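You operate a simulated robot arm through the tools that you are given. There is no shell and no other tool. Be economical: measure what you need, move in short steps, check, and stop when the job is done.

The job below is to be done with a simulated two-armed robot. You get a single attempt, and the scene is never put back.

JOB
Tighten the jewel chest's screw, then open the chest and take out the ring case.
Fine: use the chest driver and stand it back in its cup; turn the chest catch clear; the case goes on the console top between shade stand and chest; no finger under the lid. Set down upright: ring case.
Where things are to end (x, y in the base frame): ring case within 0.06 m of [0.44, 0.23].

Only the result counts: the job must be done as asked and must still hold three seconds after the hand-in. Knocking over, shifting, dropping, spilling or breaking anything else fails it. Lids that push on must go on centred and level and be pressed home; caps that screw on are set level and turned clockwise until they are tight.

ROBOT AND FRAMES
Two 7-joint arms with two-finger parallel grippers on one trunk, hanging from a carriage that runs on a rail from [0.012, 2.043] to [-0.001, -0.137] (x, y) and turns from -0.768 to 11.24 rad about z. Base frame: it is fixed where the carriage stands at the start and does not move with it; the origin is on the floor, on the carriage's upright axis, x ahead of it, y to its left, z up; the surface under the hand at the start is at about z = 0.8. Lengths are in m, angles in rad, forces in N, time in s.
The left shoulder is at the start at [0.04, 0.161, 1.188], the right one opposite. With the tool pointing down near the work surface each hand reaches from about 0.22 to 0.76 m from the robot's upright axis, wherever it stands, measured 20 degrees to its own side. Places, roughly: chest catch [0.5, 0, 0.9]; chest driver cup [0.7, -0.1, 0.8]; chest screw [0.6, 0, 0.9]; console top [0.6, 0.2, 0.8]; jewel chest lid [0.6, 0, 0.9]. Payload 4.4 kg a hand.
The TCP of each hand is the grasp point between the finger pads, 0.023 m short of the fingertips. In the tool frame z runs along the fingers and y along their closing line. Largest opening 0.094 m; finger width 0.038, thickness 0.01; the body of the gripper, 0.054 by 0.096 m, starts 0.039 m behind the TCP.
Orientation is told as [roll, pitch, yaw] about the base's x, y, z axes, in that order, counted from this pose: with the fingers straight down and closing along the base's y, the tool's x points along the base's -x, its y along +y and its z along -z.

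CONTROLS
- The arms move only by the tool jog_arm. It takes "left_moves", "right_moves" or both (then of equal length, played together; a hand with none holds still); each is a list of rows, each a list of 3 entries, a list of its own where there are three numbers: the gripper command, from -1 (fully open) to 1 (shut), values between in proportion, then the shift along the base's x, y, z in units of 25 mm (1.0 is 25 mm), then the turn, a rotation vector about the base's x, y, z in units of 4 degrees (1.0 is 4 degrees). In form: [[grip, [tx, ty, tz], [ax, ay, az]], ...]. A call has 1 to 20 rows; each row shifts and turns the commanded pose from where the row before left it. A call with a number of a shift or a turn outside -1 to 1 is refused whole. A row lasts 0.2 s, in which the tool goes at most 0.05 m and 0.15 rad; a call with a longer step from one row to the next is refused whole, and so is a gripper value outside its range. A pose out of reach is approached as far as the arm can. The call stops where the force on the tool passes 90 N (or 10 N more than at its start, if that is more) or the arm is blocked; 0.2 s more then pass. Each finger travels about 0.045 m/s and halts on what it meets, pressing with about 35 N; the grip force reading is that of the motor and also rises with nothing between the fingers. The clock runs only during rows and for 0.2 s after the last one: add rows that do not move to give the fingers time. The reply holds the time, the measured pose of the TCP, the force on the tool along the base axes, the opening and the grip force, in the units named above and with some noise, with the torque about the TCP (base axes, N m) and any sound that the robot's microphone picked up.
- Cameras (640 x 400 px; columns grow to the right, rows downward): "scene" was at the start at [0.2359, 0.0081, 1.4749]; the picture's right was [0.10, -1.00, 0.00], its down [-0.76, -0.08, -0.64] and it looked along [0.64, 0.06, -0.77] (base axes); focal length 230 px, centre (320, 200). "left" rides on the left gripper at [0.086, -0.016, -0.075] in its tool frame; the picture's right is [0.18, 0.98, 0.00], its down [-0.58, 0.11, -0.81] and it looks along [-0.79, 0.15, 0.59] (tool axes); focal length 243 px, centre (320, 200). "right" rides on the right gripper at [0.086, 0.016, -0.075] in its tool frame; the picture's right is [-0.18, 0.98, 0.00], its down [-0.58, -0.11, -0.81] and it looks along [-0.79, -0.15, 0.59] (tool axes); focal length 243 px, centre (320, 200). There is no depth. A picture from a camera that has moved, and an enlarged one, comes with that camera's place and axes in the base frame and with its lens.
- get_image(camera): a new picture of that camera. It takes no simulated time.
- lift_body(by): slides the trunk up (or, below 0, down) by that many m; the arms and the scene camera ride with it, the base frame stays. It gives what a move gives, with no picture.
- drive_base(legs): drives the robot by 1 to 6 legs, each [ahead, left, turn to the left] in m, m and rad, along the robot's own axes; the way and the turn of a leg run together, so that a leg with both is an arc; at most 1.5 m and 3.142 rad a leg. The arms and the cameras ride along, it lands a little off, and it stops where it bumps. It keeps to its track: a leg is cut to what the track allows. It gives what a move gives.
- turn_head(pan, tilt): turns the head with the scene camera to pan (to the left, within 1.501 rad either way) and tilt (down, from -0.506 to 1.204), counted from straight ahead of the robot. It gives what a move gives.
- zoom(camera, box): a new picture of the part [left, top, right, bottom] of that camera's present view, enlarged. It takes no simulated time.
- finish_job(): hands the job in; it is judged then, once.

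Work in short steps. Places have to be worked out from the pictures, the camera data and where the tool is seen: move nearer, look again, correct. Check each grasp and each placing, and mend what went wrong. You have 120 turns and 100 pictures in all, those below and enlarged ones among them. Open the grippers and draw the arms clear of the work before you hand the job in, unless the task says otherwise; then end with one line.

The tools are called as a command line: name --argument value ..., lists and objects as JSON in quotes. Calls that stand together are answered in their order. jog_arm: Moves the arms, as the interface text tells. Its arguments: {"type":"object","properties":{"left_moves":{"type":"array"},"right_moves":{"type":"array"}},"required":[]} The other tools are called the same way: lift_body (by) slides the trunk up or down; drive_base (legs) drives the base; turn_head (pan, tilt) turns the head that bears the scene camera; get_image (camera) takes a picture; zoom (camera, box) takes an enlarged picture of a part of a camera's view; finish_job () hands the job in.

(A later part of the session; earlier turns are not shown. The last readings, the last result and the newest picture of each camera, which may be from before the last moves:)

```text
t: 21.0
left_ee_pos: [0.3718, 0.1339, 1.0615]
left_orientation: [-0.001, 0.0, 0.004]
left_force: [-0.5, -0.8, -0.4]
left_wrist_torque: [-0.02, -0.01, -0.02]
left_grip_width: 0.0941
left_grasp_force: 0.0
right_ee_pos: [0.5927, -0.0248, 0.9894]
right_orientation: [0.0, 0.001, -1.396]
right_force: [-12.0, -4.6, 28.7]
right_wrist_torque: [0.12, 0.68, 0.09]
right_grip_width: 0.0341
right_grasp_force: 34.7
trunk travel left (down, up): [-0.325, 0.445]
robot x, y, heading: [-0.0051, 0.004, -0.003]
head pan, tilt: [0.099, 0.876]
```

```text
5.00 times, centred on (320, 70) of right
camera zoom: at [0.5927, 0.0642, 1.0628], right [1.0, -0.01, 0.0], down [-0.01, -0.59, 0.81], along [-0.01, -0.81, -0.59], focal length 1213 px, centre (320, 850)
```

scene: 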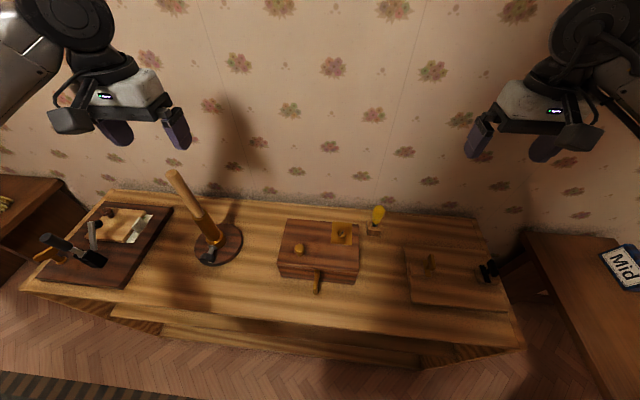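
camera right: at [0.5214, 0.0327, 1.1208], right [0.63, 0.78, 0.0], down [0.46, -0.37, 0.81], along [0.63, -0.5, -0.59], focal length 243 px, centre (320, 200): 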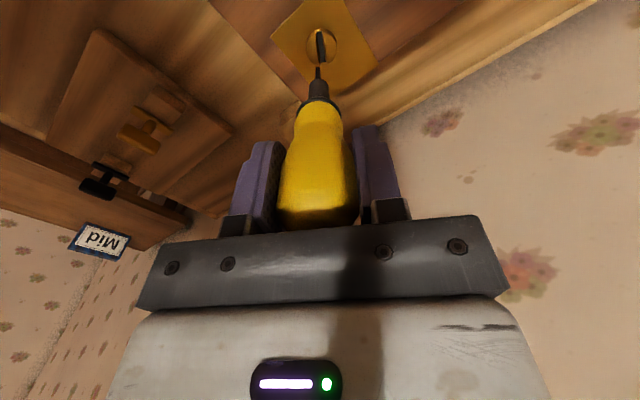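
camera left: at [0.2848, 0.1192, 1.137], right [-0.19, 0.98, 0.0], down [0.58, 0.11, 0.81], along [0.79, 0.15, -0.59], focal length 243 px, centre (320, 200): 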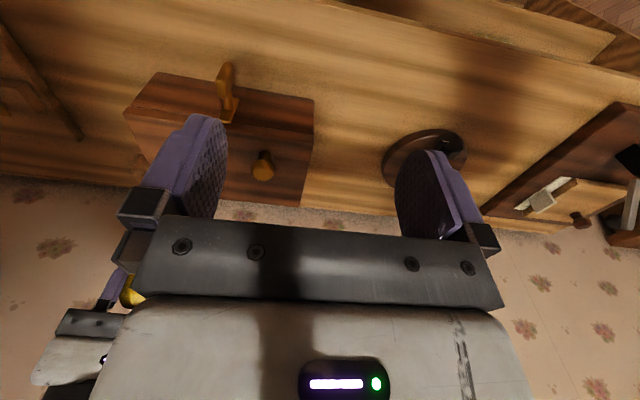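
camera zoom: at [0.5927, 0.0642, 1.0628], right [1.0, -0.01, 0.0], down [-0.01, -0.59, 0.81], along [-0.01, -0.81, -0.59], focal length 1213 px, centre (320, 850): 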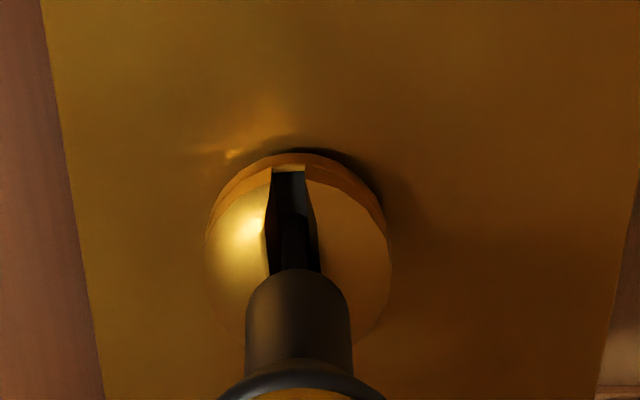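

Engaged and turning. I add a small centring shift toward -x and continue clockwise.

jog_arm --right_moves '[[1, [-0.02, 0, 0], [0, 0, -1]], [1, [-0.02, 0, 0], [0, 0, -1]], [1, [0, 0, -0.02], [0, 0, -1]], [1, [0, 0, 0], [0, 0, -1]], [1, [0, 0, 0], [0, 0, -1]], [1, [0, 0, -0.02], [0, 0, -1]], [1, [0, 0, 0], [0, 0, -1]], [1, [0, 0, 0], [0, 0, -1]], [1, [0, 0, -0.02], [0, 0, -1]], [1, [0, 0, 0], [0, 0, -1]]]'

zoom --camera "right" --box '[270, 30, 370, 110]'

```text
t: 23.2
left_ee_pos: [0.3706, 0.1367, 1.0611]
left_orientation: [-0.001, 0.004, 0.001]
left_force: [-0.2, -0.1, -0.2]
left_wrist_torque: [0.02, 0.01, 0.0]
left_grip_width: 0.0938
left_grasp_force: 0.1
right_ee_pos: [0.5902, -0.0235, 0.9875]
right_orientation: [-0.002, 0.001, -2.093]
right_force: [-15.2, -0.3, 20.5]
right_wrist_torque: [0.52, 0.42, 0.06]
right_grip_width: 0.0336
right_grasp_force: 34.7
trunk travel left (down, up): [-0.325, 0.445]
robot x, y, heading: [-0.0019, 0.001, -0.001]
head pan, tilt: [0.099, 0.876]
```

```text
5.00 times, centred on (320, 70) of right
camera zoom: at [0.6471, 0.0445, 1.0609], right [0.76, -0.65, 0.0], down [-0.38, -0.45, 0.81], along [-0.53, -0.61, -0.59], focal length 1213 px, centre (320, 850)
```

zoom: 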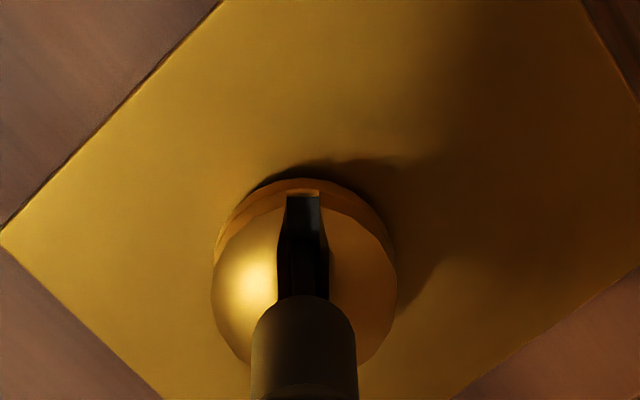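

Still turning freely at -120°. I continue with a bit more -x centring.

jog_arm --right_moves '[[1, [-0.03, 0, 0], [0, 0, -1]], [1, [-0.03, 0, 0], [0, 0, -1]], [1, [0, 0, -0.02], [0, 0, -1]], [1, [0, 0, 0], [0, 0, -1]], [1, [0, 0, 0], [0, 0, -1]], [1, [0, 0, -0.02], [0, 0, -1]], [1, [0, 0, 0], [0, 0, -1]], [1, [0, 0, 0], [0, 0, -1]], [1, [0, 0, -0.02], [0, 0, -1]], [1, [0, 0, 0], [0, 0, -1]]]'

zoom --camera "right" --box '[270, 30, 370, 110]'

```text
t: 25.4
left_ee_pos: [0.3715, 0.1359, 1.0604]
left_orientation: [0.002, 0.001, 0.002]
left_force: [0.6, 0.0, -0.3]
left_wrist_torque: [-0.02, 0.0, 0.01]
left_grip_width: 0.0939
left_grasp_force: 0.1
right_ee_pos: [0.5907, -0.0228, 0.9859]
right_orientation: [0.0, 0.001, -2.793]
right_force: [-6.4, 1.0, 18.3]
right_wrist_torque: [0.35, 0.29, 0.06]
right_grip_width: 0.0332
right_grasp_force: 34.9
trunk travel left (down, up): [-0.325, 0.445]
robot x, y, heading: [-0.0023, 0.0014, -0.004]
head pan, tilt: [0.099, 0.876]
```

```text
5.00 times, centred on (320, 70) of right
camera zoom: at [0.6761, -0.0074, 1.0606], right [0.16, -0.99, 0.0], down [-0.58, -0.1, 0.81], along [-0.8, -0.13, -0.59], focal length 1213 px, centre (320, 850)
```

zoom: 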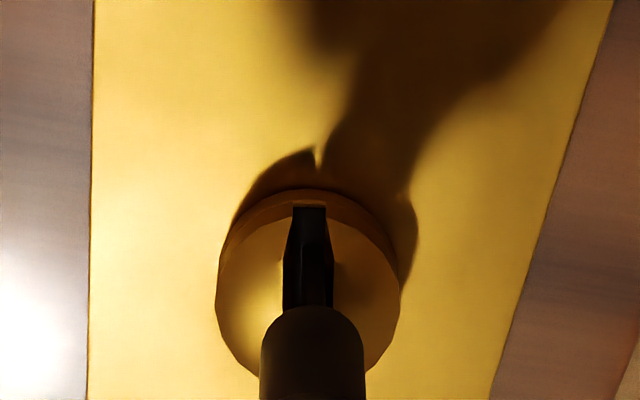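

Now at -160° with the screw still turning freely. I continue.

jog_arm --right_moves '[[1, [0, 0, 0], [0, 0, -1]], [1, [0, 0, 0], [0, 0, -1]], [1, [0, 0, -0.03], [0, 0, -1]], [1, [0, 0, 0], [0, 0, -1]], [1, [0, 0, 0], [0, 0, -1]], [1, [0, 0, -0.03], [0, 0, -1]], [1, [0, 0, 0], [0, 0, -1]], [1, [0, 0, 0], [0, 0, -1]], [1, [0, 0, -0.03], [0, 0, -1]], [1, [0, 0, 0], [0, 0, -1]]]'

zoom --camera "right" --box '[270, 30, 370, 110]'

get_image --camera "scene"

```text
t: 27.6
left_ee_pos: [0.3736, 0.1371, 1.0611]
left_orientation: [0.001, -0.002, 0.002]
left_force: [-0.4, 0.3, 0.6]
left_wrist_torque: [-0.01, -0.01, 0.03]
left_grip_width: 0.094
left_grasp_force: 0.0
right_ee_pos: [0.5917, -0.0211, 0.9841]
right_orientation: [-0.003, 0.002, 2.791]
right_force: [-4.7, 9.0, 26.6]
right_wrist_torque: [0.55, 0.02, 0.35]
right_grip_width: 0.0333
right_grasp_force: 35.0
trunk travel left (down, up): [-0.325, 0.445]
robot x, y, heading: [-0.0008, -0.0014, -0.001]
head pan, tilt: [0.099, 0.876]
```

```text
5.00 times, centred on (320, 70) of right
camera zoom: at [0.6655, -0.0652, 1.0587], right [-0.51, -0.86, 0.0], down [-0.51, 0.3, 0.81], along [-0.69, 0.41, -0.59], focal length 1213 px, centre (320, 850)
```

zoom: 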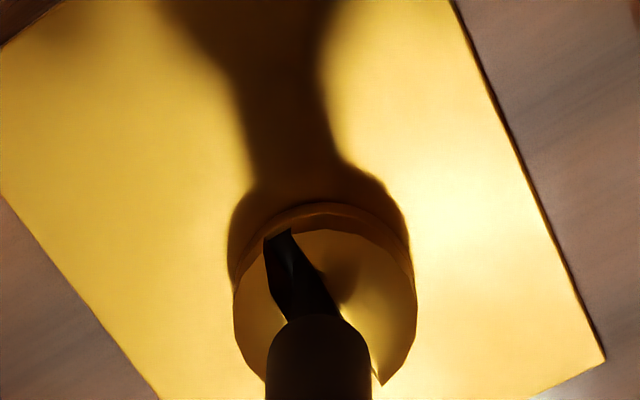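

```text
57 pictures are left
camera scene: at [0.2367, 0.0092, 1.4753], right [0.1, -1.0, 0.0], down [-0.76, -0.08, -0.64], along [0.64, 0.06, -0.77], focal length 230 px, centre (320, 200)
```

scene: 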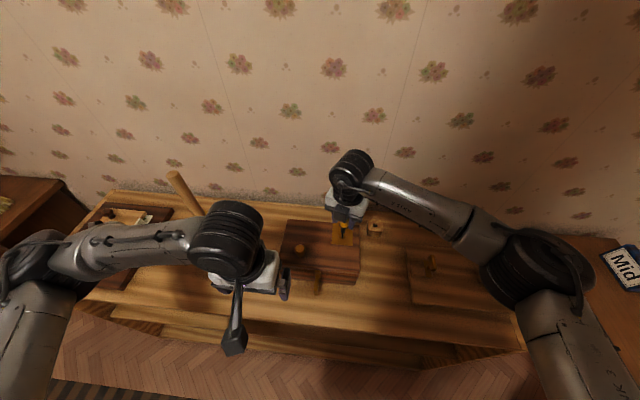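

Torque jumped to 0.35 N m and the slot now lags the hand by ~19°, so the screw is seating. I turn a little more to see whether it moves further.

jog_arm --right_moves '[[1, [0, 0, -0.03], [0, 0, -1]], [1, [0, 0, 0], [0, 0, -1]], [1, [0, 0, 0], [0, 0, -1]]]'

zoom --camera "right" --box '[270, 30, 370, 110]'

```text
t: 28.4
left_ee_pos: [0.373, 0.1356, 1.0604]
left_orientation: [0.0, -0.001, 0.002]
left_force: [0.0, 0.7, -0.2]
left_wrist_torque: [0.02, 0.01, 0.0]
left_grip_width: 0.0942
left_grasp_force: 0.1
right_ee_pos: [0.592, -0.0219, 0.9853]
right_orientation: [-0.004, 0.002, 2.583]
right_force: [-5.1, 8.7, 33.1]
right_wrist_torque: [0.16, 0.02, 0.8]
right_grip_width: 0.0317
right_grasp_force: 35.0
trunk travel left (down, up): [-0.325, 0.445]
robot x, y, heading: [-0.0001, -0.0036, 0.0]
head pan, tilt: [0.099, 0.876]
```

```text
5.00 times, centred on (320, 70) of right
camera zoom: at [0.6555, -0.0807, 1.0586], right [-0.68, -0.74, 0.0], down [-0.44, 0.4, 0.81], along [-0.59, 0.55, -0.59], focal length 1213 px, centre (320, 850)
```

zoom: 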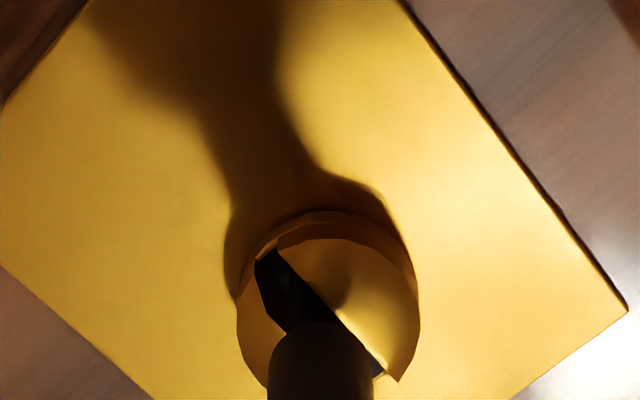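

Torque is up to 0.8 N m and the slot no longer moves: the screw is tight. I lift the driver straight out.

jog_arm --right_moves '[[1, [0, 0, 0.3], [0, 0, 0]], [1, [0, 0, 0.5], [0, 0, 0]], [1, [0, 0, 1], [0, 0, 0]], [1, [0, 0, 1], [0, 0, 0]], [1, [0, 0, 0], [0, 0, 0]]]'

zoom --camera "right" --box '[220, 0, 420, 130]'

zoom --camera "scene" --box '[310, 180, 390, 240]'

```text
t: 29.6
left_ee_pos: [0.3723, 0.1356, 1.061]
left_orientation: [-0.001, -0.001, 0.003]
left_force: [-0.8, 0.4, 0.5]
left_wrist_torque: [-0.01, -0.01, -0.01]
left_grip_width: 0.0939
left_grasp_force: 0.1
right_ee_pos: [0.5908, -0.0221, 1.054]
right_orientation: [0.002, -0.001, 2.582]
right_force: [0.3, 0.2, -0.9]
right_wrist_torque: [-0.01, 0.0, -0.01]
right_grip_width: 0.0317
right_grasp_force: 35.1
trunk travel left (down, up): [-0.325, 0.445]
robot x, y, heading: [-0.0006, 0.0007, 0.002]
head pan, tilt: [0.099, 0.876]
```

```text
3.08 times, centred on (320, 65) of right
camera zoom: at [0.6541, -0.0803, 1.128], right [-0.68, -0.74, 0.0], down [-0.43, 0.4, 0.81], along [-0.59, 0.55, -0.59], focal length 746 px, centre (320, 615)
```

zoom: 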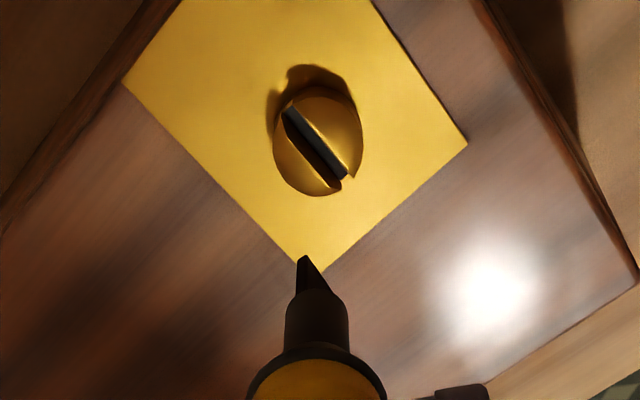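

```text
6.67 times, centred on (350, 210) of scene
camera zoom: at [0.2357, 0.0082, 1.4748], right [0.1, -1.0, 0.0], down [-0.76, -0.08, -0.64], along [0.64, 0.06, -0.77], focal length 1535 px, centre (120, 133)
```

zoom: 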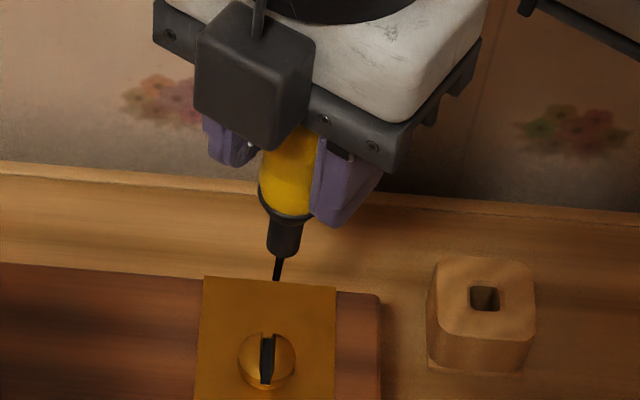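

The screw is tight; the blade is about parallel to x again while the hand is at -212°. I unwind the hand +180° while carrying the driver above the cup.

jog_arm --right_moves '[[1, [0, 0, 0.3], [0, 0, 1]], [1, [0, 0, 0], [0, 0, 1]], [1, [0, 0, 0], [0, 0, 1]], [1, [0, 0, 0], [0, 0, 1]], [1, [0, 0, 0], [0, 0, 1]], [1, [0, 0, 0], [0, 0, 1]], [1, [0, 0, 0], [0, 0, 1]], [1, [0, 0, 0], [0, 0, 1]], [1, [0, 0, 0], [0, 0, 1]], [1, [0, 0, 0], [0, 0, 1]], [1, [0, 0, 0], [0, 0, 1]], [1, [0, 0, 0], [0, 0, 1]], [1, [0, 0, 0], [0, 0, 1]], [1, [0, 0, 0], [0, 0, 1]], [1, [0, 0, 0], [0, 0, 1]], [1, [0, 0, 0], [0, 0, 1]], [1, [0, 0, 0], [0, 0, 1]], [1, [0, 0, 0], [0, 0, 1]], [1, [0, 0, 0], [0, 0, 1]], [1, [0, 0, 0], [0, 0, 1]]]'

jog_arm --right_moves '[[1, [0, 0, 0], [0, 0, 1]], [1, [0, 0, 0], [0, 0, 1]], [1, [0, 0, 0], [0, 0, 1]], [1, [0, 0, 0], [0, 0, 1]], [1, [0, 0, 0], [0, 0, 1]], [1, [0, 0, 0], [0, 0, 1]], [1, [0, 0, 0], [0, 0, 1]], [1, [0, 0, 0], [0, 0, 1]], [1, [0, 0, 0], [0, 0, 1]], [1, [0.3, -0.4, 0], [0, 0, 1]], [1, [0.3, -0.4, 0], [0, 0, 1]], [1, [0.3, -0.4, 0], [0, 0, 1]], [1, [0.3, -0.4, 0], [0, 0, 1]], [1, [0.3, -0.4, 0], [0, 0, 1]], [1, [0.3, -0.4, 0], [0, 0, 1]], [1, [0.3, -0.4, 0], [0, 0, 1]], [1, [0.3, -0.4, 0], [0, 0, 1]], [1, [0.3, -0.4, 0], [0, 0, 1]], [1, [0.3, -0.4, 0], [0, 0, 1]], [1, [0.3, -0.4, 0], [0, 0, 1]]]'

jog_arm --right_moves '[[1, [0.3, 0, 0], [0, 0, 1]], [1, [0.08, 0, 0], [0, 0, 1]], [1, [0, 0, 0], [0, 0, 1]], [1, [0, 0, 0], [0, 0, 1]], [1, [0, 0, 0], [0, 0, 1]], [1, [0, 0, 0], [0, 0, 0]]]'

zoom --camera "right" --box '[220, 0, 420, 130]'

zoom --camera "scene" --box '[330, 170, 410, 230]'

```text
t: 33.8
left_ee_pos: [0.3707, 0.1352, 1.0608]
left_orientation: [-0.001, -0.001, 0.001]
left_force: [-0.4, -0.1, -0.4]
left_wrist_torque: [-0.03, 0.01, 0.0]
left_grip_width: 0.094
left_grasp_force: 0.1
right_ee_pos: [0.5905, -0.0233, 1.0595]
right_orientation: [-0.001, 0.0, -2.302]
right_force: [0.1, 0.4, -1.3]
right_wrist_torque: [-0.02, 0.0, -0.01]
right_grip_width: 0.0317
right_grasp_force: 34.9
trunk travel left (down, up): [-0.325, 0.445]
robot x, y, heading: [-0.0006, 0.0004, -0.002]
head pan, tilt: [0.099, 0.876]
```

```text
t: 38.0
left_ee_pos: [0.3709, 0.1349, 1.0606]
left_orientation: [-0.002, -0.001, 0.001]
left_force: [-0.2, 0.4, -0.5]
left_wrist_torque: [0.01, 0.0, -0.03]
left_grip_width: 0.094
left_grasp_force: 0.0
right_ee_pos: [0.672, -0.132, 1.0625]
right_orientation: [0.0, 0.0, -0.906]
right_force: [-0.3, 0.4, -0.2]
right_wrist_torque: [0.02, 0.0, 0.02]
right_grip_width: 0.0317
right_grasp_force: 35.2
trunk travel left (down, up): [-0.325, 0.445]
robot x, y, heading: [0.0027, -0.0018, -0.002]
head pan, tilt: [0.099, 0.876]
```

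```text
t: 39.4
left_ee_pos: [0.3719, 0.1351, 1.0608]
left_orientation: [0.0, -0.001, 0.001]
left_force: [-0.8, -0.3, 0.0]
left_wrist_torque: [0.0, 0.01, -0.03]
left_grip_width: 0.0939
left_grasp_force: 0.2
right_ee_pos: [0.6807, -0.1319, 1.0605]
right_orientation: [0.0, -0.001, -0.557]
right_force: [0.7, 0.0, -1.0]
right_wrist_torque: [0.02, 0.0, -0.02]
right_grip_width: 0.0319
right_grasp_force: 34.6
trunk travel left (down, up): [-0.325, 0.445]
robot x, y, heading: [0.0009, -0.0006, 0.0]
head pan, tilt: [0.099, 0.876]
```

```text
3.08 times, centred on (320, 65) of right
camera zoom: at [0.615, -0.072, 1.1341], right [0.68, 0.74, 0.0], down [0.44, -0.4, 0.81], along [0.59, -0.55, -0.59], focal length 746 px, centre (320, 615)
```

zoom: 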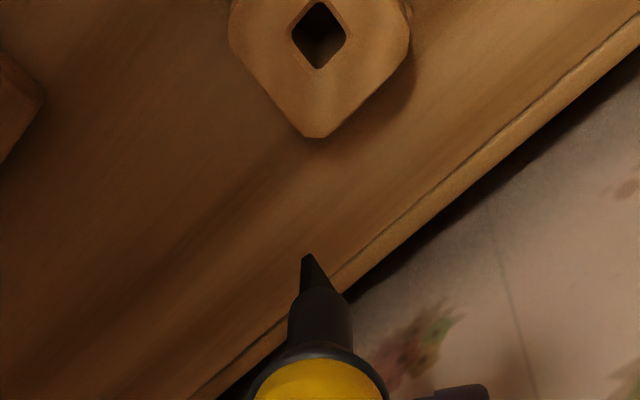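

```text
6.67 times, centred on (370, 200) of scene
camera zoom: at [0.2358, 0.0081, 1.4749], right [0.1, -1.0, 0.0], down [-0.76, -0.08, -0.64], along [0.64, 0.06, -0.77], focal length 1535 px, centre (-13, 200)
```

zoom: 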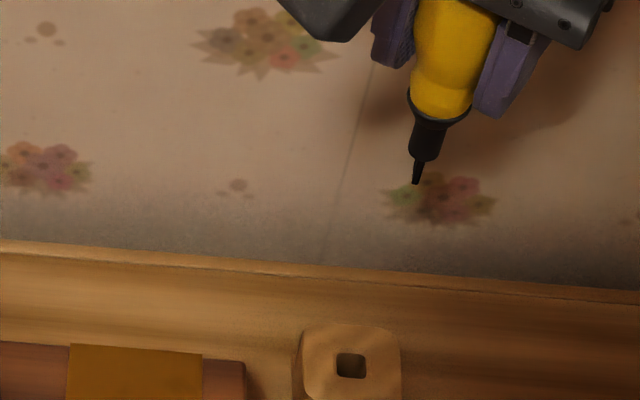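

The driver has tilted slightly in the hand: tip about (0.686,-0.137,0.963); the hole is about (0.6745,-0.131,0.842). I correct tilt and offset, and descend part-way.

jog_arm --right_moves '[[1, [-0.38, 0.11, 0], [0.55, 0.3, 0]], [1, [0, 0, -1], [0, 0, 0]], [1, [0, 0, -1], [0, 0, 0]], [1, [0, 0, -1], [0, 0, 0]], [1, [0, 0, 0], [0, 0, 0]]]'

zoom --camera "right" --box '[220, 0, 420, 130]'

zoom --camera "scene" --box '[340, 180, 400, 240]'

```text
t: 40.6
left_ee_pos: [0.3726, 0.1351, 1.0614]
left_orientation: [-0.002, -0.001, 0.002]
left_force: [0.1, -0.9, -0.5]
left_wrist_torque: [0.02, 0.01, 0.01]
left_grip_width: 0.0942
left_grasp_force: 0.1
right_ee_pos: [0.6735, -0.1309, 0.9865]
right_orientation: [0.021, 0.036, -0.559]
right_force: [-0.3, 0.6, -1.0]
right_wrist_torque: [0.0, -0.01, 0.02]
right_grip_width: 0.0321
right_grasp_force: 34.5
trunk travel left (down, up): [-0.325, 0.445]
robot x, y, heading: [-0.0011, -0.0031, 0.006]
head pan, tilt: [0.099, 0.876]
```

```text
3.08 times, centred on (320, 65) of right
camera zoom: at [0.6091, -0.0743, 1.0645], right [0.68, 0.74, 0.01], down [0.45, -0.43, 0.78], along [0.58, -0.52, -0.62], focal length 746 px, centre (320, 615)
```

zoom: 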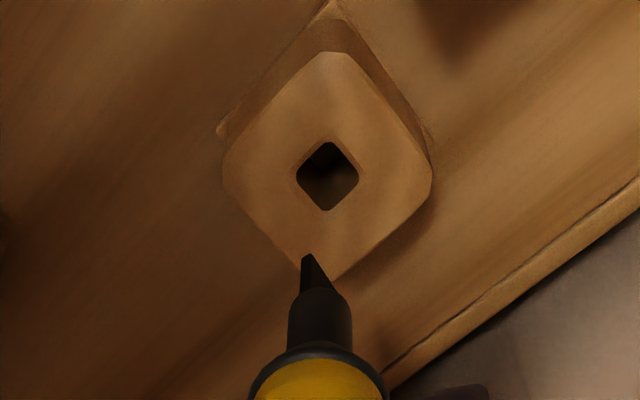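

```text
6.67 times, centred on (370, 210) of scene
camera zoom: at [0.236, 0.008, 1.4749], right [0.1, -1.0, 0.0], down [-0.76, -0.08, -0.64], along [0.64, 0.06, -0.77], focal length 1535 px, centre (-13, 133)
```

zoom: 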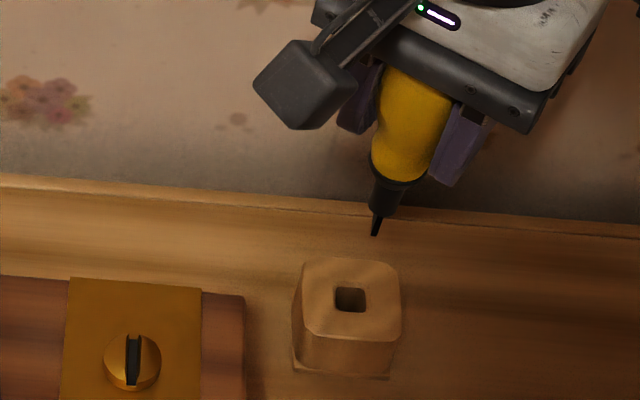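

Tip is within ~4 mm of the hole axis. I nudge (+3,+1.5 mm), descend 30 mm, and look again.

jog_arm --right_moves '[[1, [0.12, 0.06, -0.6], [0, 0, 0]], [1, [0, 0, -0.6], [0, 0, 0]], [1, [0, 0, 0], [0, 0, 0]]]'

zoom --camera "right" --box '[220, 0, 420, 130]'

zoom --camera "scene" --box '[340, 180, 400, 240]'

```text
t: 41.4
left_ee_pos: [0.3724, 0.135, 1.0599]
left_orientation: [-0.001, 0.002, 0.003]
left_force: [0.3, 0.2, -0.2]
left_wrist_torque: [0.0, -0.03, 0.0]
left_grip_width: 0.0943
left_grasp_force: 0.1
right_ee_pos: [0.6745, -0.1291, 0.957]
right_orientation: [0.023, 0.039, -0.559]
right_force: [0.5, -0.3, -0.9]
right_wrist_torque: [-0.02, 0.02, 0.0]
right_grip_width: 0.0316
right_grasp_force: 34.8
trunk travel left (down, up): [-0.325, 0.445]
robot x, y, heading: [0.005, 0.0003, -0.007]
head pan, tilt: [0.099, 0.876]
```

```text
3.08 times, centred on (320, 65) of right
camera zoom: at [0.6109, -0.0724, 1.0337], right [0.68, 0.74, 0.01], down [0.45, -0.43, 0.78], along [0.58, -0.52, -0.62], focal length 746 px, centre (320, 615)
```

zoom: 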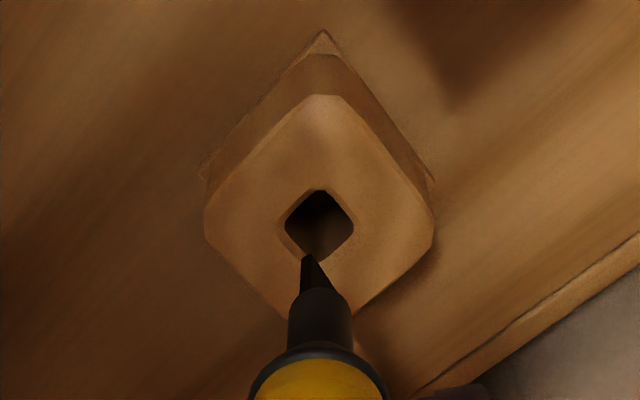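

```text
6.67 times, centred on (370, 210) of scene
camera zoom: at [0.2359, 0.0081, 1.4749], right [0.1, -1.0, 0.0], down [-0.76, -0.08, -0.64], along [0.64, 0.06, -0.77], focal length 1535 px, centre (-13, 133)
```

zoom: 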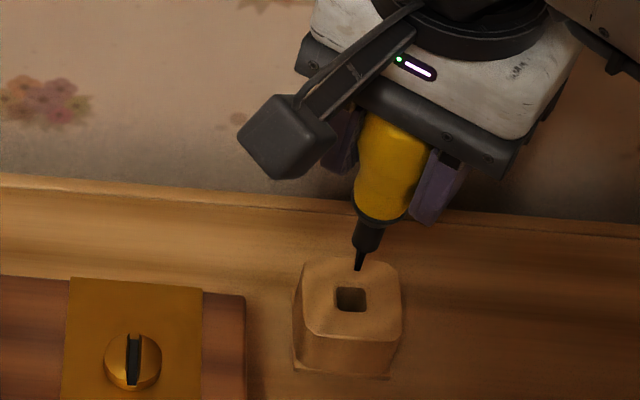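

On course for the hole; I nudge ~1.5 mm along tool y and descend 28 mm, watching forces.

jog_arm --right_moves '[[1, [0.03, 0.05, -0.4], [0, 0, 0]], [1, [0, 0, -0.4], [0, 0, 0]], [1, [0, 0, -0.3], [0, 0, 0]], [1, [0, 0, 0], [0, 0, 0]]]'

zoom --camera "right" --box '[220, 0, 420, 130]'

zoom --camera "scene" --box '[340, 180, 400, 240]'

```text
t: 42.4
left_ee_pos: [0.3711, 0.1366, 1.0617]
left_orientation: [-0.001, 0.001, 0.0]
left_force: [0.3, -0.6, -0.3]
left_wrist_torque: [0.02, -0.01, 0.01]
left_grip_width: 0.0943
left_grasp_force: 0.2
right_ee_pos: [0.6767, -0.1285, 0.9291]
right_orientation: [0.02, 0.038, -0.558]
right_force: [-0.2, 0.0, -0.7]
right_wrist_torque: [0.0, -0.01, 0.02]
right_grip_width: 0.0317
right_grasp_force: 35.5
trunk travel left (down, up): [-0.325, 0.445]
robot x, y, heading: [-0.0017, 0.0025, -0.003]
head pan, tilt: [0.099, 0.876]
```

```text
3.08 times, centred on (320, 65) of right
camera zoom: at [0.6123, -0.0705, 1.006], right [0.68, 0.74, 0.01], down [0.45, -0.43, 0.78], along [0.58, -0.52, -0.62], focal length 746 px, centre (320, 615)
```

zoom: 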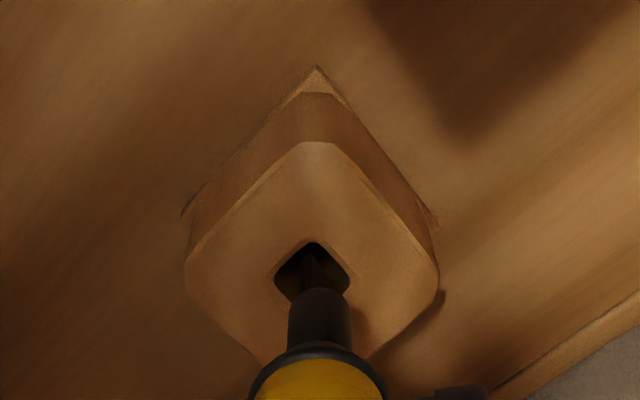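

```text
6.67 times, centred on (370, 210) of scene
camera zoom: at [0.2359, 0.0081, 1.4749], right [0.1, -1.0, 0.0], down [-0.76, -0.08, -0.64], along [0.64, 0.06, -0.77], focal length 1535 px, centre (-13, 133)
```

zoom: 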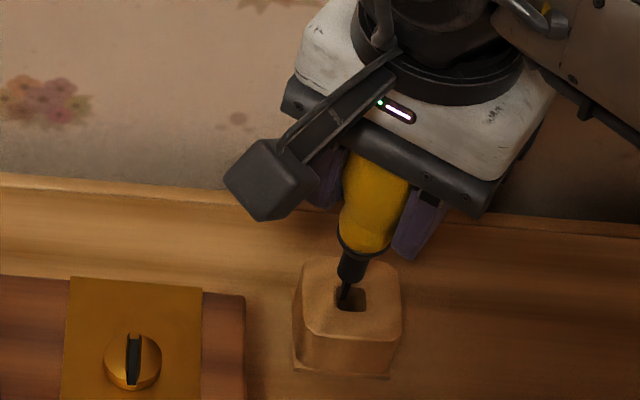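

Blade is in the hole; both views say the shank should go ~2 mm toward -y. I shift and lower further.

jog_arm --right_moves '[[1, [-0.02, -0.08, -0.1], [0, 0, 0]], [1, [0, 0, -0.3], [0, 0, 0]], [1, [0, 0, -0.3], [0, 0, 0]], [1, [0, 0, 0], [0, 0, 0]]]'

zoom --camera "scene" --box '[340, 180, 400, 240]'

```text
t: 43.4
left_ee_pos: [0.3742, 0.1359, 1.0607]
left_orientation: [-0.001, -0.001, 0.002]
left_force: [-0.6, 0.5, -0.5]
left_wrist_torque: [0.01, 0.06, 0.02]
left_grip_width: 0.0939
left_grasp_force: 0.0
right_ee_pos: [0.6793, -0.131, 0.9125]
right_orientation: [0.023, 0.035, -0.557]
right_force: [9.6, 0.0, 0.7]
right_wrist_torque: [-0.06, -0.77, -0.06]
right_grip_width: 0.0318
right_grasp_force: 35.2
trunk travel left (down, up): [-0.325, 0.445]
robot x, y, heading: [0.0001, 0.0028, 0.004]
head pan, tilt: [0.099, 0.876]
```

```text
6.67 times, centred on (370, 210) of scene
camera zoom: at [0.2371, 0.008, 1.4752], right [0.1, -1.0, 0.0], down [-0.76, -0.08, -0.64], along [0.64, 0.06, -0.77], focal length 1535 px, centre (-13, 133)
```

zoom: 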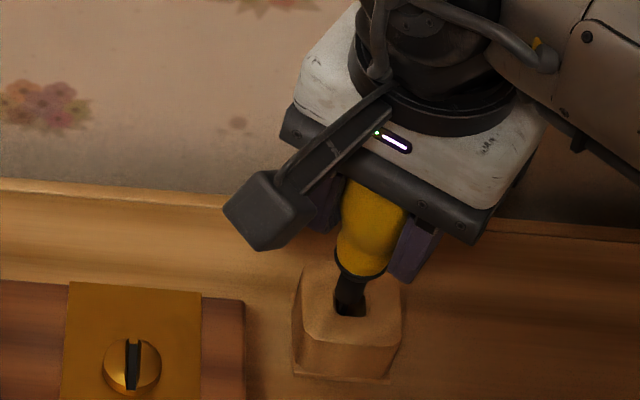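

The shank is in the hole with a +x side force; I shift +x a little and lower to seat.

jog_arm --right_moves '[[1, [0.07, 0, -0.2], [0, 0, 0]], [1, [0.03, 0, -0.2], [0, 0, 0]], [1, [0, 0, -0.2], [0, 0, 0]], [1, [0, 0, -0.2], [0, 0, 0]], [1, [0, 0, 0], [0, 0, 0]]]'

zoom --camera "scene" --box '[340, 180, 400, 240]'

```text
t: 44.6
left_ee_pos: [0.3721, 0.1339, 1.0601]
left_orientation: [0.0, -0.001, 0.001]
left_force: [0.1, 0.4, 0.0]
left_wrist_torque: [0.01, -0.01, 0.01]
left_grip_width: 0.0939
left_grasp_force: 0.0
right_ee_pos: [0.6792, -0.1321, 0.89]
right_orientation: [0.022, 0.037, -0.558]
right_force: [0.9, -4.4, 0.7]
right_wrist_torque: [-0.3, 0.01, -0.01]
right_grip_width: 0.0319
right_grasp_force: 35.5
trunk travel left (down, up): [-0.325, 0.445]
robot x, y, heading: [-0.0031, 0.0025, 0.001]
head pan, tilt: [0.099, 0.876]
```

```text
6.67 times, centred on (370, 210) of scene
camera zoom: at [0.236, 0.0075, 1.4749], right [0.1, -1.0, 0.0], down [-0.76, -0.08, -0.64], along [0.64, 0.06, -0.77], focal length 1535 px, centre (-13, 133)
```

zoom: 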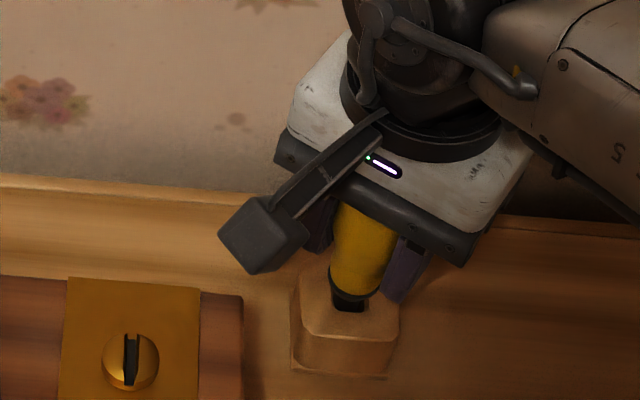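

Nearly seated; a few more millimetres down until contact.

jog_arm --right_moves '[[1, [0, 0, -0.1], [0, 0, 0]], [1, [0, 0, -0.1], [0, 0, 0]], [1, [0, 0, -0.1], [0, 0, 0]], [1, [0, 0, 0], [0, 0, 0]]]'

```text
t: 45.6
left_ee_pos: [0.3728, 0.1342, 1.0616]
left_orientation: [-0.002, -0.002, 0.003]
left_force: [0.6, -0.6, -0.3]
left_wrist_torque: [0.03, 0.01, -0.04]
left_grip_width: 0.094
left_grasp_force: 0.0
right_ee_pos: [0.6815, -0.1299, 0.8877]
right_orientation: [0.024, 0.036, -0.557]
right_force: [-11.7, -6.6, 38.4]
right_wrist_torque: [-0.22, 0.74, 0.07]
right_grip_width: 0.032
right_grasp_force: 34.6
trunk travel left (down, up): [-0.325, 0.445]
robot x, y, heading: [0.0006, 0.0037, 0.002]
head pan, tilt: [0.099, 0.876]
```

Seated with 38 N. I back off the pressure, open the fingers and rise clear.

jog_arm --right_moves '[[1, [0, 0, 0.1], [0, 0, 0]], [0.1, [0, 0, 0], [0, 0, 0]], [-0.4, [0, 0, 0], [0, 0, 0]], [-0.4, [0, 0, 0], [0, 0, 0]], [-0.4, [0, 0, 0], [0, 0, 0]], [-0.4, [0, 0, 0.5], [0, 0, 0]], [-0.4, [0, 0, 1], [0, 0, 0]], [-0.4, [0, 0, 1], [0, 0, 0]], [-0.4, [0, 0, 1], [0, 0, 0]], [-0.4, [0, 0, 1], [-0.3, -0.3, 1]], [-0.4, [0, 0, 0], [-0.3, 0, 1]]]'

get_image --camera "scene"

```text
t: 48.0
left_ee_pos: [0.3723, 0.1359, 1.0616]
left_orientation: [0.0, 0.001, 0.001]
left_force: [0.3, 1.2, 0.3]
left_wrist_torque: [0.01, 0.0, -0.02]
left_grip_width: 0.094
left_grasp_force: 0.0
right_ee_pos: [0.6788, -0.13, 0.9973]
right_orientation: [-0.006, -0.001, -0.418]
right_force: [0.2, 0.2, 0.1]
right_wrist_torque: [-0.02, -0.04, 0.04]
right_grip_width: 0.0658
right_grasp_force: 0.1
trunk travel left (down, up): [-0.325, 0.445]
robot x, y, heading: [-0.0009, 0.0005, 0.002]
head pan, tilt: [0.099, 0.876]
```

```text
43 pictures are left
camera scene: at [0.2358, 0.0083, 1.4749], right [0.1, -1.0, 0.0], down [-0.76, -0.08, -0.64], along [0.64, 0.06, -0.77], focal length 230 px, centre (320, 200)
```

scene: 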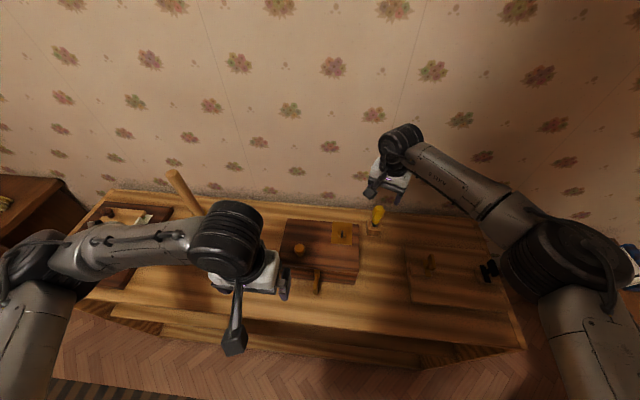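

Driver stands back in its cup. Now I move the right hand aside and place the left camera in front of the catch for a close look.

jog_arm --left_moves '[[-1, [-0.4, -0.6, -0.8], [0, 0, 0]], [-1, [-0.4, -0.6, -0.8], [0, 0, 0]], [-1, [-0.4, -0.6, -0.8], [0, 0, 0]], [-1, [-0.4, -0.6, -0.8], [0, 0, 0]], [-1, [-0.4, -0.6, -0.8], [0, 0, 0]], [-1, [0, 0, -0.4], [0, 0, 0]]]' --right_moves '[[-0.4, [0, 0, 1], [0, 0, 1]], [-0.4, [0, -1, 1], [0, 0, 1]], [-0.4, [-0.5, -1, 0], [0, 0, 1]], [-0.4, [-0.5, -1, 0], [0, 0, 1]], [-0.4, [-0.5, -1, 0], [0, 0, 1]], [-0.4, [-0.5, -1, 0], [0, 0, 1]]]'

zoom --camera "left" --box '[220, 90, 420, 240]'

```text
t: 49.4
left_ee_pos: [0.3224, 0.062, 0.9517]
left_orientation: [-0.001, 0.0, 0.002]
left_force: [-0.1, -0.4, 0.6]
left_wrist_torque: [0.0, 0.01, -0.01]
left_grip_width: 0.0938
left_grasp_force: 0.1
right_ee_pos: [0.6267, -0.2546, 1.0488]
right_orientation: [-0.006, 0.0, 0.001]
right_force: [-0.2, 0.5, 0.2]
right_wrist_torque: [-0.01, -0.01, 0.03]
right_grip_width: 0.0659
right_grasp_force: 0.0
trunk travel left (down, up): [-0.325, 0.445]
robot x, y, heading: [-0.0012, 0.0018, -0.001]
head pan, tilt: [0.099, 0.876]
```

```text
2.67 times, centred on (320, 165) of left
camera zoom: at [0.2353, 0.0458, 1.0278], right [-0.18, 0.98, 0.0], down [0.58, 0.11, 0.81], along [0.79, 0.15, -0.59], focal length 647 px, centre (320, 293)
```

zoom: 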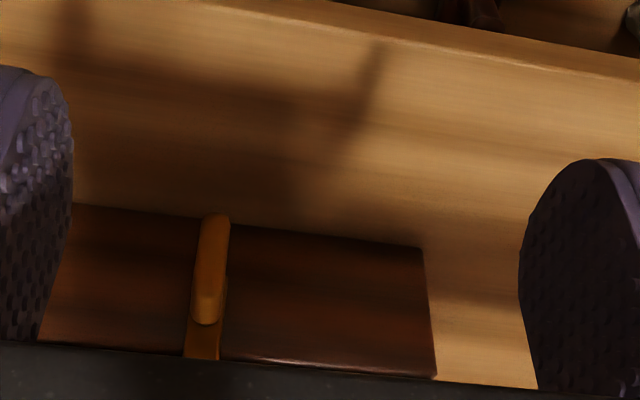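

The catch is a T-handle: a vertical bar at about x 0.436, y 0.04, z 0.843–0.89, pivot about z 0.866. I'll close the left fingers, come down beside its top end on the left, and push it over sideways.

jog_arm --left_moves '[[0, [0, 0.5, 0.1], [0, 0, 0]], [1, [0.9, 0.2, 0], [0, 0, 0]], [1, [0.9, 0, 0], [0, 0, 0]], [1, [0.9, 0, 0], [0, 0, 0]], [1, [0.9, 0, 0], [0, 0, 0]], [1, [0.9, 0, 0], [0, 0, 0]], [1, [0, 0, 0], [0, 0, 0]]]'

zoom --camera "scene" --box '[260, 210, 380, 310]'

```text
t: 51.0
left_ee_pos: [0.4327, 0.0795, 0.9537]
left_orientation: [0.0, 0.0, 0.001]
left_force: [-0.9, 0.6, 0.5]
left_wrist_torque: [0.01, 0.0, 0.01]
left_grip_width: 0.0
left_grasp_force: 34.7
right_ee_pos: [0.6275, -0.2525, 1.0476]
right_orientation: [-0.006, 0.001, 0.0]
right_force: [-0.4, 0.0, 0.8]
right_wrist_torque: [-0.01, -0.01, 0.02]
right_grip_width: 0.0659
right_grasp_force: 0.0
trunk travel left (down, up): [-0.325, 0.445]
robot x, y, heading: [-0.0008, -0.002, -0.001]
head pan, tilt: [0.099, 0.876]
```

```text
4.00 times, centred on (320, 260) of scene
camera zoom: at [0.2357, 0.0081, 1.4748], right [0.1, -1.0, 0.0], down [-0.76, -0.08, -0.64], along [0.64, 0.06, -0.77], focal length 921 px, centre (320, -40)
```

zoom: 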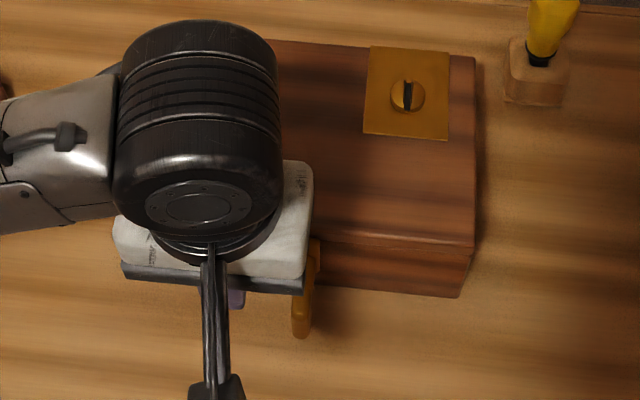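

Position is clear of the bar; I lower so the fingertips are at z≈0.872 and begin pushing toward -y.

jog_arm --left_moves '[[1, [0.1, 0, -0.8], [0, 0, 0]], [1, [0, 0, -0.8], [0, 0, 0]], [1, [0, 0, -0.7], [0, 0, 0]], [1, [0, -0.4, 0], [0, 0, 0]], [1, [0, -0.4, 0], [0, 0, 0]], [1, [0, -0.3, 0], [0, 0, 0]], [1, [0, -0.3, 0], [0, 0, 0]], [1, [0, 0, 0], [0, 0, 0]]]'

zoom --camera "scene" --box '[260, 210, 380, 310]'

```text
t: 52.8
left_ee_pos: [0.4378, 0.056, 0.8964]
left_orientation: [0.008, 0.002, 0.005]
left_force: [-5.9, 33.9, 8.6]
left_wrist_torque: [0.48, 0.13, -0.27]
left_grip_width: 0.0003
left_grasp_force: 35.0
right_ee_pos: [0.6259, -0.2474, 1.0452]
right_orientation: [0.0, 0.0, 0.003]
right_force: [0.2, 0.9, 0.1]
right_wrist_torque: [-0.01, 0.04, -0.02]
right_grip_width: 0.0659
right_grasp_force: 0.1
trunk travel left (down, up): [-0.325, 0.445]
robot x, y, heading: [-0.0004, 0.0005, 0.005]
head pan, tilt: [0.099, 0.876]
```

```text
4.00 times, centred on (320, 260) of scene
camera zoom: at [0.2355, 0.0127, 1.4749], right [0.1, -0.99, -0.01], down [-0.76, -0.07, -0.64], along [0.64, 0.07, -0.77], focal length 921 px, centre (320, -40)
```

zoom: 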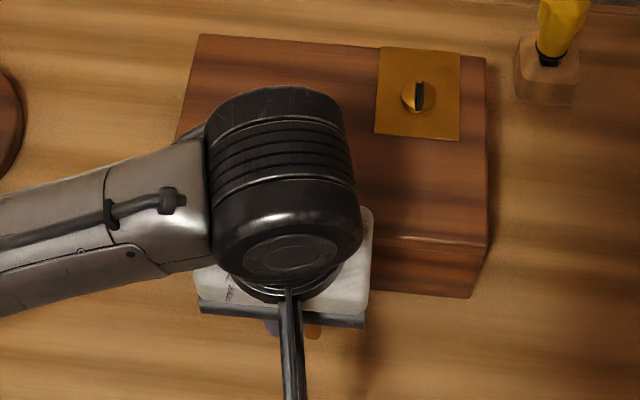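

The bar resists with 34 N, the contact being close to the pivot. I back off, raise so as to contact nearer the top end, and push again gently.

jog_arm --left_moves '[[1, [0, 0.7, 0], [0, 0, 0]], [1, [0, 0.2, 0.5], [0, 0, 0]], [1, [0, -0.3, 0], [0, 0, 0]], [1, [0, -0.3, 0], [0, 0, 0]], [1, [0, -0.2, 0], [0, 0, 0]], [1, [0, -0.1, 0], [0, 0, 0]], [1, [0, 0, 0], [0, 0, 0]]]'

```text
t: 54.4
left_ee_pos: [0.4367, 0.0444, 0.9086]
left_orientation: [0.0, 0.002, 0.002]
left_force: [0.1, 0.9, 1.0]
left_wrist_torque: [-0.01, -0.03, 0.0]
left_grip_width: 0.0
left_grasp_force: 34.6
right_ee_pos: [0.6277, -0.2533, 1.0463]
right_orientation: [-0.005, -0.001, 0.001]
right_force: [0.3, -0.4, 0.2]
right_wrist_torque: [0.01, -0.02, -0.03]
right_grip_width: 0.0657
right_grasp_force: 0.1
trunk travel left (down, up): [-0.325, 0.445]
robot x, y, heading: [0.0012, 0.0004, 0.003]
head pan, tilt: [0.099, 0.876]
```

It reached y=0.044 with no force: either the bar turned or I passed over it. I back away and look with the left camera.

jog_arm --left_moves '[[1, [0, 0, 1], [0, 0, 0]], [1, [-0.9, 0, 0.6], [0, 0, 0]], [0, [-0.9, 0, 0], [0, 0, 0]], [-1, [-0.9, 0, 0], [0, 0, 0]], [-1, [-0.9, 0, 0], [0, 0, 0]], [-1, [-0.9, 0, 0], [0, 0, 0]]]'

zoom --camera "left" --box '[220, 90, 420, 240]'

```text
t: 55.8
left_ee_pos: [0.3226, 0.0453, 0.9502]
left_orientation: [-0.002, 0.0, 0.002]
left_force: [0.2, -0.3, -0.1]
left_wrist_torque: [0.03, -0.04, -0.02]
left_grip_width: 0.0855
left_grasp_force: 0.0
right_ee_pos: [0.6271, -0.2535, 1.0483]
right_orientation: [-0.005, 0.001, 0.0]
right_force: [0.4, 0.0, -0.6]
right_wrist_torque: [-0.02, -0.04, -0.01]
right_grip_width: 0.0661
right_grasp_force: 0.0
trunk travel left (down, up): [-0.325, 0.445]
robot x, y, heading: [-0.0033, -0.0003, -0.004]
head pan, tilt: [0.099, 0.876]
```

```text
2.67 times, centred on (320, 165) of left
camera zoom: at [0.2365, 0.0285, 1.0254], right [-0.19, 0.98, 0.0], down [0.58, 0.11, 0.81], along [0.79, 0.15, -0.59], focal length 647 px, centre (320, 293)
```

zoom: 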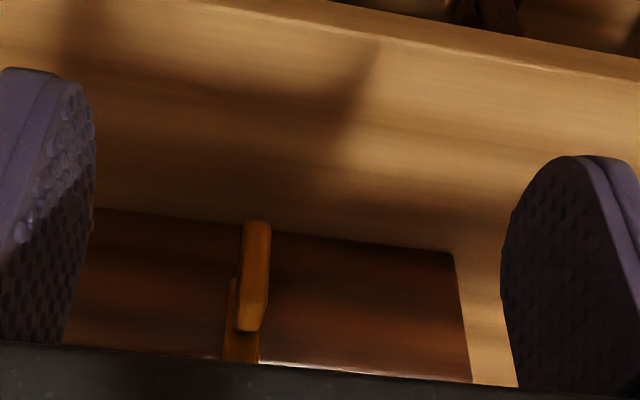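

The bar is still upright (top about z 0.885, x≈0.45), so I passed over it. I try from the other side: push its top toward +y.

jog_arm --left_moves '[[0, [0, -0.8, 0.1], [0, 0, 0]], [1, [0, -0.8, 0], [0, 0, 0]], [1, [1, 0, 0], [0, 0, 0]], [1, [1, 0, 0], [0, 0, 0]], [1, [1, 0, 0], [0, 0, 0]], [1, [1, 0, 0], [0, 0, 0]], [1, [0.9, 0, 0], [0, 0, 0]], [1, [0, 0, -0.9], [0, 0, 0]], [1, [0, 0, -0.9], [0, 0, 0]], [1, [0, 0, -0.8], [0, 0, 0]], [1, [0, 0.4, 0], [0, 0, 0]], [1, [0, 0.3, 0], [0, 0, 0]], [1, [0, 0.2, 0], [0, 0, 0]], [1, [0, 0.2, 0], [0, 0, 0]], [1, [0, 0, 0], [0, 0, 0]]]'

```text
t: 59.0
left_ee_pos: [0.447, 0.0258, 0.8873]
left_orientation: [-0.007, -0.002, 0.0]
left_force: [3.6, -19.3, -3.8]
left_wrist_torque: [-0.49, -0.08, -0.21]
left_grip_width: 0.0
left_grasp_force: 35.3
right_ee_pos: [0.6282, -0.2587, 1.0492]
right_orientation: [-0.009, 0.0, 0.001]
right_force: [-0.3, -0.1, -0.7]
right_wrist_torque: [0.0, -0.03, 0.0]
right_grip_width: 0.0658
right_grasp_force: 0.0
trunk travel left (down, up): [-0.325, 0.445]
robot x, y, heading: [0.0012, 0.0056, 0.004]
head pan, tilt: [0.099, 0.876]
```

Contact with 19 N; I push a bit more in +y and watch whether it gives.

jog_arm --left_moves '[[1, [0, 0.2, 0], [0, 0, 0]], [1, [0, 0.2, 0], [0, 0, 0]], [1, [0, 0, 0], [0, 0, 0]]]'

```text
t: 59.8
left_ee_pos: [0.4466, 0.031, 0.8932]
left_orientation: [-0.014, -0.005, -0.003]
left_force: [-15.1, -28.2, 61.5]
left_wrist_torque: [-0.33, 1.1, 0.5]
left_grip_width: 0.0
left_grasp_force: 35.1
right_ee_pos: [0.6281, -0.2594, 1.0502]
right_orientation: [-0.009, 0.0, -0.001]
right_force: [-0.3, 0.4, 0.3]
right_wrist_torque: [-0.02, 0.03, -0.01]
right_grip_width: 0.0656
right_grasp_force: 0.0
trunk travel left (down, up): [-0.325, 0.445]
robot x, y, heading: [0.0028, 0.0006, -0.0]
head pan, tilt: [0.099, 0.876]
```

Large upward force: the fingertip is now on top of something — bar may have turned or been overridden. I rise and back off to look.

jog_arm --left_moves '[[1, [0, -0.3, 0.5], [0, 0, 0]], [1, [0, 0, 1], [0, 0, 0]], [1, [-0.9, 0.5, 0.9], [0, 0, 0]], [0, [-0.9, 0.4, 0], [0, 0, 0]], [-1, [-0.9, 0, 0], [0, 0, 0]], [-1, [-0.9, 0, 0], [0, 0, 0]], [-1, [-0.9, 0, 0], [0, 0, 0]], [-1, [-0.5, 0, 0], [0, 0, 0]]]'

get_image --camera "left"

zoom --camera "scene" --box '[270, 210, 370, 310]'

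```text
t: 61.6
left_ee_pos: [0.3214, 0.0559, 0.9466]
left_orientation: [0.0, 0.0, 0.002]
left_force: [0.4, 0.5, 0.2]
left_wrist_torque: [-0.01, 0.01, -0.02]
left_grip_width: 0.0941
left_grasp_force: 0.0
right_ee_pos: [0.6272, -0.2528, 1.0479]
right_orientation: [-0.006, -0.001, 0.001]
right_force: [0.0, 1.2, -0.1]
right_wrist_torque: [0.02, 0.03, 0.02]
right_grip_width: 0.0656
right_grasp_force: 0.2
trunk travel left (down, up): [-0.325, 0.445]
robot x, y, heading: [-0.0003, -0.0013, -0.002]
head pan, tilt: [0.099, 0.876]
```

```text
38 pictures are left
camera left: at [0.2342, 0.0391, 1.023], right [-0.19, 0.98, 0.0], down [0.58, 0.11, 0.81], along [0.79, 0.15, -0.59], focal length 243 px, centre (320, 200)
```

left: 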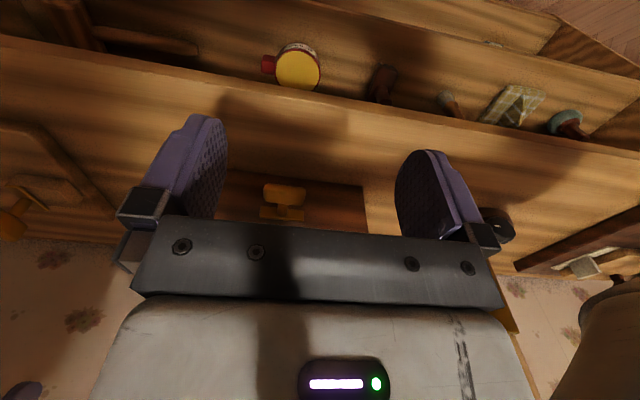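

```text
4.00 times, centred on (320, 260) of scene
camera zoom: at [0.2358, 0.0081, 1.4749], right [0.1, -1.0, 0.0], down [-0.76, -0.08, -0.64], along [0.64, 0.06, -0.77], focal length 921 px, centre (320, -40)
```

zoom: 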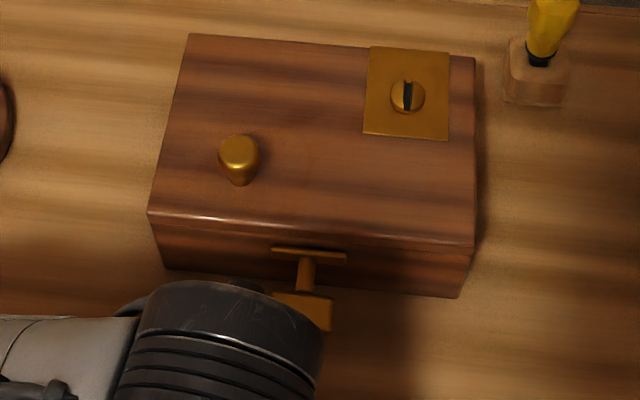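

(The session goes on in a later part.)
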